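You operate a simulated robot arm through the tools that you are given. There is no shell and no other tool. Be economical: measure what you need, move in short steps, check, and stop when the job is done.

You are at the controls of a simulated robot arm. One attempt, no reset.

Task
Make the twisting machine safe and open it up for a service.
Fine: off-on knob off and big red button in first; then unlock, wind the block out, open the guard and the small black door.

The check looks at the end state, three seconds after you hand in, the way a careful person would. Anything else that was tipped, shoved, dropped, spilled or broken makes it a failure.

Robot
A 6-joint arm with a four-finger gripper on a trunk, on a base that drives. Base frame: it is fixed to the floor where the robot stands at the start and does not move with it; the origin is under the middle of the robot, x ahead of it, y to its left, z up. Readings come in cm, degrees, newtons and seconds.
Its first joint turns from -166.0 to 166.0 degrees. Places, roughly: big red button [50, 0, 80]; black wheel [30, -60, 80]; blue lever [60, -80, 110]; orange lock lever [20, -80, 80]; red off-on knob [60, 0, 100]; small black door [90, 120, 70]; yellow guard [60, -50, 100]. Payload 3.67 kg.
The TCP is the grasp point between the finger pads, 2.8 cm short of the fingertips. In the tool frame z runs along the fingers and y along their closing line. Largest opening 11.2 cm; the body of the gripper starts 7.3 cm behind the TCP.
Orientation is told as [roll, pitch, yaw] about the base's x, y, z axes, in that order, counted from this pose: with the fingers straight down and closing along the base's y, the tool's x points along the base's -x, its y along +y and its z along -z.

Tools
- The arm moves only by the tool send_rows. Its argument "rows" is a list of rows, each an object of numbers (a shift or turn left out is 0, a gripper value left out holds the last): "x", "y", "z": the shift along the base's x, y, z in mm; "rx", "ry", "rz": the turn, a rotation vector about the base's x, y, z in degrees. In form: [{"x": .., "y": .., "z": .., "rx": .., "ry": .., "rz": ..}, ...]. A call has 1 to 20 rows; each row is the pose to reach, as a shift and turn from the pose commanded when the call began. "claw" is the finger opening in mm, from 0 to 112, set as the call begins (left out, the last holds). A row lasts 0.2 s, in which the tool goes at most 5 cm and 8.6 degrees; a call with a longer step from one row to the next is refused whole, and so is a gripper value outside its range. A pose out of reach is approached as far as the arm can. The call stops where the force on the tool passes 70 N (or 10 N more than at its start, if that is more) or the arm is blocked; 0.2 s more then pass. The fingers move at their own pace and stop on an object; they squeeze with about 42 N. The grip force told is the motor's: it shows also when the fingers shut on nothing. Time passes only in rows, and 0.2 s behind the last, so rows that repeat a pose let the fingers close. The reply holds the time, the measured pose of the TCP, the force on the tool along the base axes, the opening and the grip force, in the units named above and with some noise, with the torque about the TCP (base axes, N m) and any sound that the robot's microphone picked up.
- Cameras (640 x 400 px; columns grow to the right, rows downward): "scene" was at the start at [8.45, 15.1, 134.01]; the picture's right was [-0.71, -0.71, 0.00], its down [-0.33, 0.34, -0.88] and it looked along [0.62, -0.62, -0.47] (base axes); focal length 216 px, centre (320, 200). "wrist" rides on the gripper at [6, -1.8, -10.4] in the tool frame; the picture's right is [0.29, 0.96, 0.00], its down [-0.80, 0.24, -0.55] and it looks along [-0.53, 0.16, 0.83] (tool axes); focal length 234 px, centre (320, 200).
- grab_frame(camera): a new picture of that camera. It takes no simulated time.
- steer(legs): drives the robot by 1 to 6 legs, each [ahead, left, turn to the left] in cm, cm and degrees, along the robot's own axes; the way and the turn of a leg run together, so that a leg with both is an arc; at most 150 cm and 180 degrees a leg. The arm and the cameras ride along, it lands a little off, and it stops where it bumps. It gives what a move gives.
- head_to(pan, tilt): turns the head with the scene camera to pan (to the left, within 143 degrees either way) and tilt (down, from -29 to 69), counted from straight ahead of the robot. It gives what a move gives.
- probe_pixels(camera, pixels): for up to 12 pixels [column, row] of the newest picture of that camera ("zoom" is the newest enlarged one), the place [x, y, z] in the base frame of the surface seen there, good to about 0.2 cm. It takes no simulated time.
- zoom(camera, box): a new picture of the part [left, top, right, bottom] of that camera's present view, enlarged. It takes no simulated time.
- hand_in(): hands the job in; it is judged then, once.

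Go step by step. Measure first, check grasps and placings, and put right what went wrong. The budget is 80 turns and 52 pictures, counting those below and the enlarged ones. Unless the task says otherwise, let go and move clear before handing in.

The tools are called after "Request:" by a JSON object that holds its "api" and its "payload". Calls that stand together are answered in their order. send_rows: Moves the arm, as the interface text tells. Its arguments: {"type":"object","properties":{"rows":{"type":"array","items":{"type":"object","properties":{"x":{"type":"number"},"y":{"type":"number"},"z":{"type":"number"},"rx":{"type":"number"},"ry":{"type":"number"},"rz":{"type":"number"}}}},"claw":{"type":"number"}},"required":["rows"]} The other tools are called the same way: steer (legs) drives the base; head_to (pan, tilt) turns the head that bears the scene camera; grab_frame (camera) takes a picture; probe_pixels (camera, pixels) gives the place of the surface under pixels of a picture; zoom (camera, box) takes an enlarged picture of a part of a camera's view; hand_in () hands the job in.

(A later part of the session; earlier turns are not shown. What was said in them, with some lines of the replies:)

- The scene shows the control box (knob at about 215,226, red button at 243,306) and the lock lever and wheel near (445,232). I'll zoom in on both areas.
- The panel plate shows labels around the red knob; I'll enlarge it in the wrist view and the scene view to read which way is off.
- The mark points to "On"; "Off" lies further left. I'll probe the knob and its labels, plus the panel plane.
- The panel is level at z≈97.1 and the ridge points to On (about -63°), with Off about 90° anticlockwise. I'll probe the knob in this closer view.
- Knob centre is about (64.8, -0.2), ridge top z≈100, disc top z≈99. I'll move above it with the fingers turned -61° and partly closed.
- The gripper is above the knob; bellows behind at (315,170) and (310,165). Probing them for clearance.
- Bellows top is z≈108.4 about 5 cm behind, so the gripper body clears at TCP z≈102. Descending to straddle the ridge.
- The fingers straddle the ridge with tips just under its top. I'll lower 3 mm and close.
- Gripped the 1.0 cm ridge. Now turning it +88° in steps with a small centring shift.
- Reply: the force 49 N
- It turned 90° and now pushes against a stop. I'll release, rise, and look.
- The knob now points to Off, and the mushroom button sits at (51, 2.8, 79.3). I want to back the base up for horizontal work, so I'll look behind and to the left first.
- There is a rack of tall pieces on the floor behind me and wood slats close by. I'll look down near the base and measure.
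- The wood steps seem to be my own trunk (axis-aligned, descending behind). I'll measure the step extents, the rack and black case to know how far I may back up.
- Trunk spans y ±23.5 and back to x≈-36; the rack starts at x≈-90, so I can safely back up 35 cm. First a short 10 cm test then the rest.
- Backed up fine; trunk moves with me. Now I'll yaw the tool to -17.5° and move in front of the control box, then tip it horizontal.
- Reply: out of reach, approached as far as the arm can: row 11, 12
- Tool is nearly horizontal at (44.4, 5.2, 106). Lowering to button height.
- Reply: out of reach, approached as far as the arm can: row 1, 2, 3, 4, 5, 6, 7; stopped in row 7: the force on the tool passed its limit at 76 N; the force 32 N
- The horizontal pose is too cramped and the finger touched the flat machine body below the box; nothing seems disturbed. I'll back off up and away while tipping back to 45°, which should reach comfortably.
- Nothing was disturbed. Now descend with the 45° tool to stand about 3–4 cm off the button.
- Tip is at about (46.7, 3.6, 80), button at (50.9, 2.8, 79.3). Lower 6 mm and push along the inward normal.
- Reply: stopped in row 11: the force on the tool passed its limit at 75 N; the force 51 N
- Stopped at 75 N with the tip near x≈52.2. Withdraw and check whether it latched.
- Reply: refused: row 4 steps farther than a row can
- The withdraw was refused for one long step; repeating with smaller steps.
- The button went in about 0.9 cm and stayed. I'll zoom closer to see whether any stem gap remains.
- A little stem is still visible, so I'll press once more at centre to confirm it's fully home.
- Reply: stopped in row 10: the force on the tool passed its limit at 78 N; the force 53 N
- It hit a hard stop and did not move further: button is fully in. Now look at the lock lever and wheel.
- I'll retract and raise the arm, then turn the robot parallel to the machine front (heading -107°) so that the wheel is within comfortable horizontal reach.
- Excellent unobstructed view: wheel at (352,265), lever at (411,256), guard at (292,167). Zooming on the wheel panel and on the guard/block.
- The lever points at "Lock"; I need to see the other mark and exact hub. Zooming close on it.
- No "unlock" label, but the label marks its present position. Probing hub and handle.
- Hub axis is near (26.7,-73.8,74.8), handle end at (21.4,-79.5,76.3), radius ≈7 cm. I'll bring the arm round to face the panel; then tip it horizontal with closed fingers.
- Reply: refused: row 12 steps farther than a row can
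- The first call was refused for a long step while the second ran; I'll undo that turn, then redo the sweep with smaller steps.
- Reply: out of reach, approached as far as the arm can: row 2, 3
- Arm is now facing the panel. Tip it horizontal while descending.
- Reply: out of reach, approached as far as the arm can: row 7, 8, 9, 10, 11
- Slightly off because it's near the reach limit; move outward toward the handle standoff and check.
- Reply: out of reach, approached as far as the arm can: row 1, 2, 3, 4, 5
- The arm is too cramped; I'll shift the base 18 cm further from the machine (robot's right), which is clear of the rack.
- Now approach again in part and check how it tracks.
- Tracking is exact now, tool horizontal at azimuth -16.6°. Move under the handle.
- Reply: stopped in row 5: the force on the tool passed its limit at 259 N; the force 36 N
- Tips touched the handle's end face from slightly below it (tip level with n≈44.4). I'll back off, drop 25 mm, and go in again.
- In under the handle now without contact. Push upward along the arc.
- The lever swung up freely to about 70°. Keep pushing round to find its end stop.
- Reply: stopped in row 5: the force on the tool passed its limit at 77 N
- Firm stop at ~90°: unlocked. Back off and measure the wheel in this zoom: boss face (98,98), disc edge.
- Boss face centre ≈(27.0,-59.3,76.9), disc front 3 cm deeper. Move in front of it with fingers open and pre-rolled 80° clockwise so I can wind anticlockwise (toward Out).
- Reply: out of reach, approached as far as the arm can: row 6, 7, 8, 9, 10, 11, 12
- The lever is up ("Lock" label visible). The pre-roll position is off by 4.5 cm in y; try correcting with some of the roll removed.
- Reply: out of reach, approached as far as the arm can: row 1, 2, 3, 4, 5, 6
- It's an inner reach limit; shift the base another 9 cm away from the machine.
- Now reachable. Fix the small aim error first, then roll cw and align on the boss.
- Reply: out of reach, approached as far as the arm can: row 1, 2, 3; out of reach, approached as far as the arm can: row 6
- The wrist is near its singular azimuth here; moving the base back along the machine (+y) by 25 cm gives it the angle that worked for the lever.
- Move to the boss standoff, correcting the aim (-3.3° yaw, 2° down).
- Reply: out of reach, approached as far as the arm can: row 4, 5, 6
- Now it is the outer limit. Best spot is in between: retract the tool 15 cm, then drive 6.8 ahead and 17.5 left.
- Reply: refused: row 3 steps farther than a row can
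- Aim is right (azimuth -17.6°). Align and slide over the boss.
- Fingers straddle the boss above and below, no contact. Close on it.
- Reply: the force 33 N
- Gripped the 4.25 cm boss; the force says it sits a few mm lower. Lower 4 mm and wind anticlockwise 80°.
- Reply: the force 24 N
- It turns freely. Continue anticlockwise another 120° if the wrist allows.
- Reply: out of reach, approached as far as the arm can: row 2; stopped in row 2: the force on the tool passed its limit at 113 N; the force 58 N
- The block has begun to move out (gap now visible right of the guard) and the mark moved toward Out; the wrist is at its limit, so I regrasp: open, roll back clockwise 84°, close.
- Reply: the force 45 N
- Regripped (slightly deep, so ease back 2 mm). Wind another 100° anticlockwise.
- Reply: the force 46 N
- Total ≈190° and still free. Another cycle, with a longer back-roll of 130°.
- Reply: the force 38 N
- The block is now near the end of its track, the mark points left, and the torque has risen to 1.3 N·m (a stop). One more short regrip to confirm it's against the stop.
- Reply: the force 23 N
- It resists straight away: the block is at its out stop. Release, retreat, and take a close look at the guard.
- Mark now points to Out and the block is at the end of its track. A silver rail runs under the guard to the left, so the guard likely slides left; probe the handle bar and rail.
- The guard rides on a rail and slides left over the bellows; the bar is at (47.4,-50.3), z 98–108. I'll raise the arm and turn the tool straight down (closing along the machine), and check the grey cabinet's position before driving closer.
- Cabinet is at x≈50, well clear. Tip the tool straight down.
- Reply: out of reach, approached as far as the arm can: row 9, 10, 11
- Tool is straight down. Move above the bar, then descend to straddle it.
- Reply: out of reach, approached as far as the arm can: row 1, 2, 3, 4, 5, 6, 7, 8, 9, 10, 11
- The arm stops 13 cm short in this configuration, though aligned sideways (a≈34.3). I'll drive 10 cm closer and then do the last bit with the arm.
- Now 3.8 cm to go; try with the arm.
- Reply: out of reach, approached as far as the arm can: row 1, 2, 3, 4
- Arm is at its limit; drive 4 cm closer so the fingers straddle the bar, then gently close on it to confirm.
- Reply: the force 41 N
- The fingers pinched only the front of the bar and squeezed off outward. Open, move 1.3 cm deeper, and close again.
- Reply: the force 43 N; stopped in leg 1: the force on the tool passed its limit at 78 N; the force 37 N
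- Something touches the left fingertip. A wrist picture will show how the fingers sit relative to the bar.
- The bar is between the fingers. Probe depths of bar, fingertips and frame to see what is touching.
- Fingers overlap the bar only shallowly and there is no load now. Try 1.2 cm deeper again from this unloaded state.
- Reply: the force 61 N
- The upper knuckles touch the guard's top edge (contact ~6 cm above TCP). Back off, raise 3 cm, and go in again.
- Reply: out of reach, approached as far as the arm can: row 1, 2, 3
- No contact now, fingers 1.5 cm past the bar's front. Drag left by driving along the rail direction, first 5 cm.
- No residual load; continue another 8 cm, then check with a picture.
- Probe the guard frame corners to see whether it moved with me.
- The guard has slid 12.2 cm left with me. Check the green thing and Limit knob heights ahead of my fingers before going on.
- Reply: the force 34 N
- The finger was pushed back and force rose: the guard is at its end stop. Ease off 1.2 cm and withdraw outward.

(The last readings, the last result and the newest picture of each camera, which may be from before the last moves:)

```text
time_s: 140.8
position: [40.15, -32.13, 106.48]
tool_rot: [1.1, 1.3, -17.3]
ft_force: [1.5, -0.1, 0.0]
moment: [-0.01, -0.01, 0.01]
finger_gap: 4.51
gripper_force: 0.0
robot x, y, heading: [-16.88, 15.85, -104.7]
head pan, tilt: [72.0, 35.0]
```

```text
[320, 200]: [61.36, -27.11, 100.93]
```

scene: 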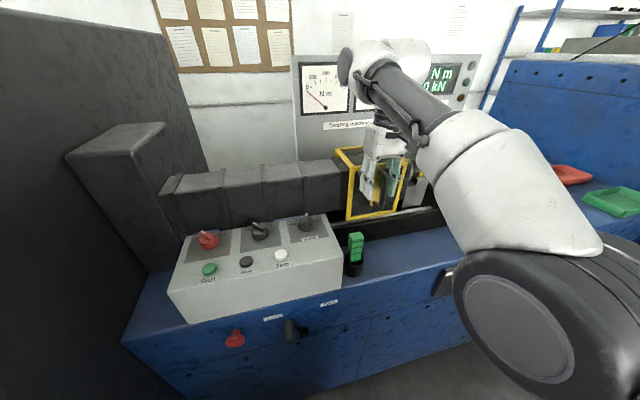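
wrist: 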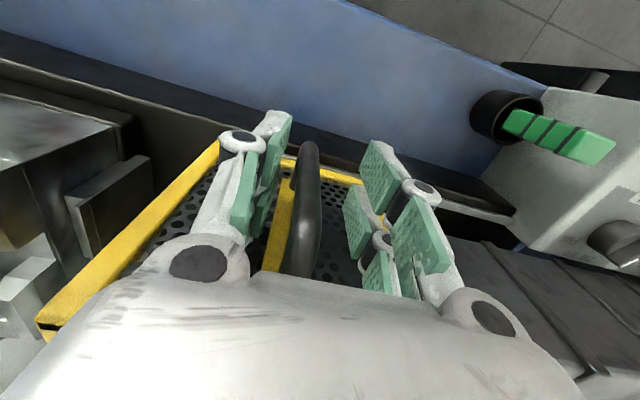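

Guard is open and I'm clear of it. Now head for the small black door at the far left end: back away from the machine, drive along its front, and look.

Request:
{"api": "steer", "payload": {"legs": [[0, -24, 0], [-80, 3.9, 0], [-80, 3.9, 0]]}}

Request:
{"api": "head_to", "payload": {"pan": 70, "tilt": 38}}

Request:
{"api": "grab_frame", "payload": {"camera": "scene"}}

```text
time_s: 150.3
position: [62.91, 124.97, 106.56]
tool_rot: [1.0, 1.2, -17.8]
ft_force: [0.4, 0.4, -0.6]
moment: [0.02, -0.02, -0.01]
finger_gap: 4.49
gripper_force: 0.0
robot x, y, heading: [5.75, 173.56, -105.2]
head pan, tilt: [72.0, 35.0]
```

```text
time_s: 150.9
position: [63.09, 125.1, 106.49]
tool_rot: [1.1, 1.2, -17.9]
ft_force: [0.6, 0.5, 0.5]
moment: [-0.05, 0.03, -0.01]
finger_gap: 4.49
gripper_force: 0.1
robot x, y, heading: [5.78, 173.4, -105.7]
head pan, tilt: [70.0, 38.0]
```

```text
2 pictures are left
5 turns are left
```

scene: 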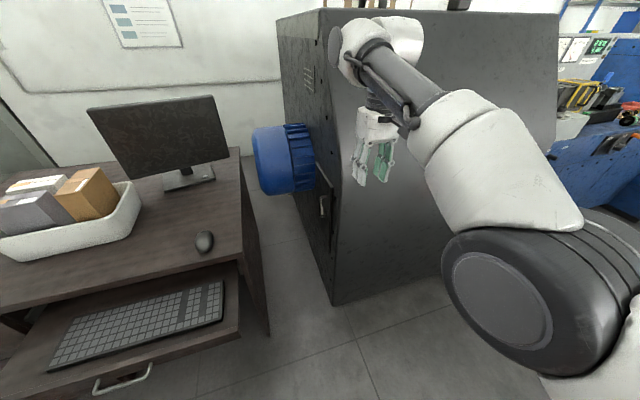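

The black door is on the end face at (325,210) with a handle at (323,205). Zoom and probe.

Request:
{"api": "zoom", "payload": {"camera": "scene", "box": [290, 150, 354, 270]}}

Request:
{"api": "probe_pixels", "payload": {"camera": "scene", "pixels": [[323, 205], [323, 198], [323, 212], [326, 205], [320, 180], [332, 190], [318, 225], [331, 245], [336, 220], [310, 110], [326, 160], [321, 205]]}}

```text
3.33 times, centred on (322, 210) of scene
```

zoom: 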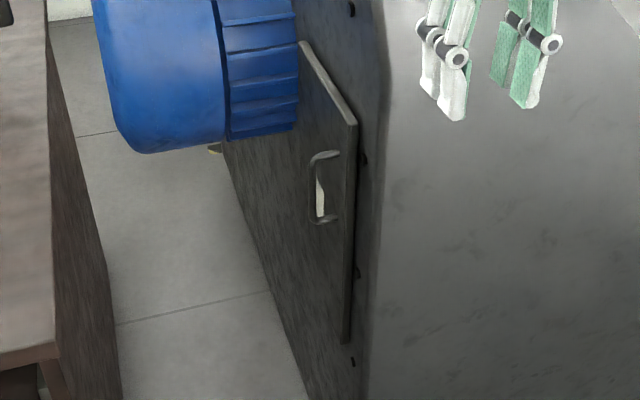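

```text
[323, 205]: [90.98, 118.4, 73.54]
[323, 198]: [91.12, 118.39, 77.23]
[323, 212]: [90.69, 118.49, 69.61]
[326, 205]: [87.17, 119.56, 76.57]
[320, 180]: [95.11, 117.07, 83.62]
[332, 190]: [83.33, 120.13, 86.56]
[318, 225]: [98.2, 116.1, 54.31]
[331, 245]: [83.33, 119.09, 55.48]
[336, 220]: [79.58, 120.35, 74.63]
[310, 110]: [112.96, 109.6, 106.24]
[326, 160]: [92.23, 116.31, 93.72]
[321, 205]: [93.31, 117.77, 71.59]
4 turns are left
```

The handle is a vertical U at about (87.9,122.9), z 71–81, near the door's front edge. With few turns left, I'll yaw the downward tool so the fingers straddle the bar along the door, and drive to a standoff, clear of desk and cabinet.

Request:
{"api": "send_rows", "payload": {"rows": [{"rz": -8.3}, {"rz": -16.5}, {"rz": -24.8}, {"rz": -33}, {"rz": -41.3}, {"rz": -49.5}, {"rz": -57.8}, {"rz": -66}, {"rz": -74.3}, {"rz": -82.5}, {"rz": -90.8}, {"rz": -99}, {"rz": -107.3}, {"rz": -115.5}], "claw": 45}}

Request:
{"api": "steer", "payload": {"legs": [[3.3, 4.6, 12.9], [19.9, 7.3, 12.8]]}}

Request:
{"api": "grab_frame", "payload": {"camera": "wrist"}}

Request:
{"api": "probe_pixels", "payload": {"camera": "wrist", "pixels": [[320, 150], [320, 100], [320, 60], [280, 120], [360, 120], [320, 200], [250, 60], [400, 60], [200, 150], [450, 150], [330, 125], [310, 125]]}}

```text
time_s: 153.9
position: [63.83, 124.67, 106.96]
tool_rot: [1.0, 1.3, -133.5]
ft_force: [0.4, 0.5, 0.1]
moment: [0.02, 0.02, -0.02]
finger_gap: 4.53
gripper_force: 0.0
out of reach, approached as far as the arm can: row 5, 6, 7, 8, 9, 10, 11, 12, 13, 14
robot x, y, heading: [6.17, 173.4, -105.2]
head pan, tilt: [70.0, 38.0]
```

```text
time_s: 156.4
position: [92.12, 131.17, 106.98]
tool_rot: [1.0, 1.2, -107.6]
ft_force: [0.0, -0.2, -0.7]
moment: [0.03, 0.03, -0.01]
finger_gap: 4.46
gripper_force: 0.0
robot x, y, heading: [18.86, 150.25, -79.4]
head pan, tilt: [70.0, 38.0]
```

```text
0 pictures are left
```

wrist: 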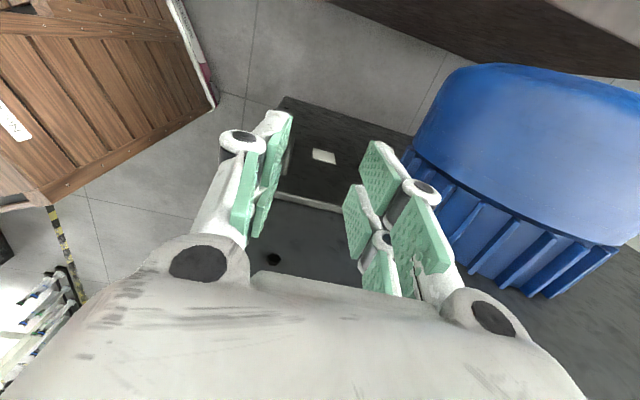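

```text
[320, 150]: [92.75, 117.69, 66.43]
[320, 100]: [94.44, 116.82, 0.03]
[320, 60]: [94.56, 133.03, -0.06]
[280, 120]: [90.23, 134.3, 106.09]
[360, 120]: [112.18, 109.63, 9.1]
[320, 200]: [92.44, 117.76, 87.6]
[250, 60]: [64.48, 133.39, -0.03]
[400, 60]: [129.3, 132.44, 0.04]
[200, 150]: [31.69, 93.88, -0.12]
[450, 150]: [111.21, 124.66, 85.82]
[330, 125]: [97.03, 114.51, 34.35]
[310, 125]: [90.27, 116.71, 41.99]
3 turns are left
```

The door and handle (around (288,160), partly behind the left finger) are below me. Probe the handle precisely and descend at this standoff, kept away from the motor.

Request:
{"api": "probe_pixels", "payload": {"camera": "wrist", "pixels": [[288, 150], [288, 160], [287, 170], [290, 145], [292, 155], [285, 175], [300, 200], [340, 206], [285, 195], [415, 150], [440, 215], [380, 125]]}}

Request:
{"api": "send_rows", "payload": {"rows": [{"x": -35}, {"x": -35, "z": -45}, {"x": -35, "z": -90}, {"x": -35, "z": -135}, {"x": -35, "z": -180}, {"x": -35, "z": -225}, {"x": -35, "z": -270}, {"x": -35, "z": -298}, {"x": -35, "z": -298}]}}

```text
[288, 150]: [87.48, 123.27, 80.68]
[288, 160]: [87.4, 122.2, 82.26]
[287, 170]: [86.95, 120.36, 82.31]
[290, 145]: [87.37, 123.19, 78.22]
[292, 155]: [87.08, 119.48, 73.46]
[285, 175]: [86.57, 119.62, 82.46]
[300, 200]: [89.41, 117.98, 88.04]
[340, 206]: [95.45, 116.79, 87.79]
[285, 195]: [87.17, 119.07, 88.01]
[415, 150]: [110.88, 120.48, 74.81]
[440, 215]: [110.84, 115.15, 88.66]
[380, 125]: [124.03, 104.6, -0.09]
```

```text
time_s: 158.4
position: [88.36, 131.1, 76.93]
tool_rot: [0.9, 1.2, -107.5]
ft_force: [-0.8, 0.2, 0.0]
moment: [0.0, 0.02, 0.01]
finger_gap: 4.52
gripper_force: 0.0
robot x, y, heading: [18.83, 150.18, -79.4]
head pan, tilt: [70.0, 38.0]
2 turns are left
```

Bar is at (87.3,122.9), top z 82; motor is beyond x=110, so there's room. Slide onto the bar, close, swing it open about 40° round the hinge, then release and lift clear.

Request:
{"api": "send_rows", "payload": {"rows": [{"x": -3, "y": -25}, {"x": -7, "y": -50}, {"x": -10, "y": -72}, {"x": -11, "y": -84}, {"x": -11, "y": -84}], "claw": 45}}

Request:
{"api": "send_rows", "payload": {"rows": [{}, {}, {}, {}], "claw": 3}}

Request:
{"api": "send_rows", "payload": {"rows": [{"x": 6, "y": 9, "rz": -4}, {"x": 12.5, "y": 18, "rz": -8}, {"x": 20, "y": 26, "rz": -12}, {"x": 27.5, "y": 33.5, "rz": -16}, {"x": 35, "y": 40, "rz": -20}, {"x": 43.5, "y": 46.5, "rz": -24}, {"x": 52.5, "y": 52.5, "rz": -28}, {"x": 62, "y": 57.5, "rz": -32}, {"x": 71, "y": 62, "rz": -36}, {"x": 81, "y": 66, "rz": -40}]}}

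Request:
{"api": "send_rows", "payload": {"rows": [{}, {}, {}, {"z": 30}, {"z": 70}, {"z": 115}, {"z": 160}], "claw": 45}}

Request:
{"api": "probe_pixels", "payload": {"camera": "wrist", "pixels": [[320, 206]]}}

```text
time_s: 159.3
position: [87.72, 124.74, 77.13]
tool_rot: [1.1, 1.7, -107.2]
ft_force: [4.1, 16.5, -1.1]
moment: [-1.68, 0.43, -0.35]
finger_gap: 4.49
gripper_force: 0.1
robot x, y, heading: [18.99, 150.09, -79.5]
head pan, tilt: [70.0, 38.0]
stopped in row 4: the force on the tool passed its limit at 84 N (the readings are from after the stop); the commanded pose is now the measured one
```

```text
time_s: 160.3
position: [87.82, 124.8, 77.14]
tool_rot: [1.1, 1.6, -107.1]
ft_force: [25.7, 29.6, -3.1]
moment: [-2.86, 0.21, -0.27]
finger_gap: 1.22
gripper_force: 9.1
robot x, y, heading: [18.9, 150.02, -79.6]
head pan, tilt: [70.0, 38.0]
```

```text
time_s: 162.5
position: [95.72, 131.21, 77.19]
tool_rot: [1.1, 1.5, -147.3]
ft_force: [16.2, -31.8, -3.2]
moment: [-0.75, -0.42, 0.73]
finger_gap: 2.19
gripper_force: 17.7
robot x, y, heading: [18.73, 150.21, -79.3]
head pan, tilt: [70.0, 38.0]
```

```text
time_s: 164.1
position: [95.81, 131.25, 93.35]
tool_rot: [1.0, 1.4, -147.3]
ft_force: [0.1, 0.8, 0.2]
moment: [0.04, 0.0, -0.03]
finger_gap: 4.52
gripper_force: 0.1
robot x, y, heading: [19.08, 150.05, -79.7]
head pan, tilt: [70.0, 38.0]
```

```text
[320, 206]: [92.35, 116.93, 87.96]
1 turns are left
```

The pull ended under load with the fingers on the bar, so the door appears partly open. In this last turn I'll sweep it wider from the inside with closed fingers, lift clear and hand in: knob off, button in, lever unlocked, block wound out, guard open, and door pulled open (its final angle not confirmed by picture).

Request:
{"api": "send_rows", "payload": {"rows": [{"z": 15}, {"x": -39, "y": -28, "z": 15}, {"x": -78, "y": -56, "z": 15}, {"x": -78, "y": -57, "z": -30}, {"x": -78, "y": -57, "z": -70}, {"x": -78, "y": -57, "z": -103}], "claw": 0}}

Request:
{"api": "send_rows", "payload": {"rows": [{"x": 14, "y": 9}, {"x": 28, "y": 17}, {"x": 42, "y": 26}, {"x": 57, "y": 35}, {"x": 76, "y": 42}, {"x": 95, "y": 48}, {"x": 109, "y": 50}, {"x": 122, "y": 50}]}}

Request:
{"api": "send_rows", "payload": {"rows": [{"x": -15, "y": -3}, {"x": -15, "y": -3, "z": 40}, {"x": -15, "y": -3, "z": 80}, {"x": -15, "y": -3, "z": 120}]}}

Request:
{"api": "hand_in", "payload": {}}

```text
time_s: 165.5
position: [88.09, 125.47, 82.68]
tool_rot: [1.0, 1.6, -147.2]
ft_force: [0.0, -0.6, -0.4]
moment: [0.01, -0.01, 0.03]
finger_gap: 0.0
gripper_force: 35.9
robot x, y, heading: [18.71, 149.79, -79.6]
head pan, tilt: [70.0, 38.0]
```

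```text
time_s: 167.3
position: [96.74, 130.19, 82.83]
tool_rot: [1.1, 1.5, -147.1]
ft_force: [0.2, 0.2, 0.4]
moment: [-0.03, 0.01, 0.01]
finger_gap: 0.0
gripper_force: 35.6
out of reach, approached as far as the arm can: row 6, 7, 8
robot x, y, heading: [18.37, 150.41, -79.5]
head pan, tilt: [70.0, 38.0]
```

```text
time_s: 168.3
position: [95.4, 129.69, 94.78]
tool_rot: [0.9, 1.4, -147.2]
ft_force: [-0.5, 0.3, 0.5]
moment: [0.0, 0.04, 0.0]
finger_gap: 0.0
gripper_force: 35.9
robot x, y, heading: [18.79, 150.11, -79.6]
head pan, tilt: [70.0, 38.0]
```

```text
The job is handed in.
```

I handed the job in with every step attempted, but I can't confirm that the small black door is open. I ran out of pictures before I could check it. The final push ran out of reach partway and met no resistance, so it may not have touched the door.

| Item | State | How I know |
|---|---|---|
| Off-on knob | Off | Seen in a picture |
| Big red button | In | Seen in a picture; a second press met a hard stop |
| Orange lock lever | Swung up from "Lock" to its stop | Seen in a picture; there is no "unlock" label |
| Block | Wound out near the end of its track | Seen in a picture; the wheel resists further turning |
| Yellow guard | Slid left to its stop | Measured about 12 cm along, then pushed on until it stopped; not pictured after that |
| Small black door | Pulled partly open, roughly 40° at most | Inferred from the load on the fingers only |

Along the way the fingers bumped the machine body, the lever handle, the guard and the door handle. I saw no damage or anything moved by the earlier bumps. The door handle bump came after my last picture, so I couldn't check that one.
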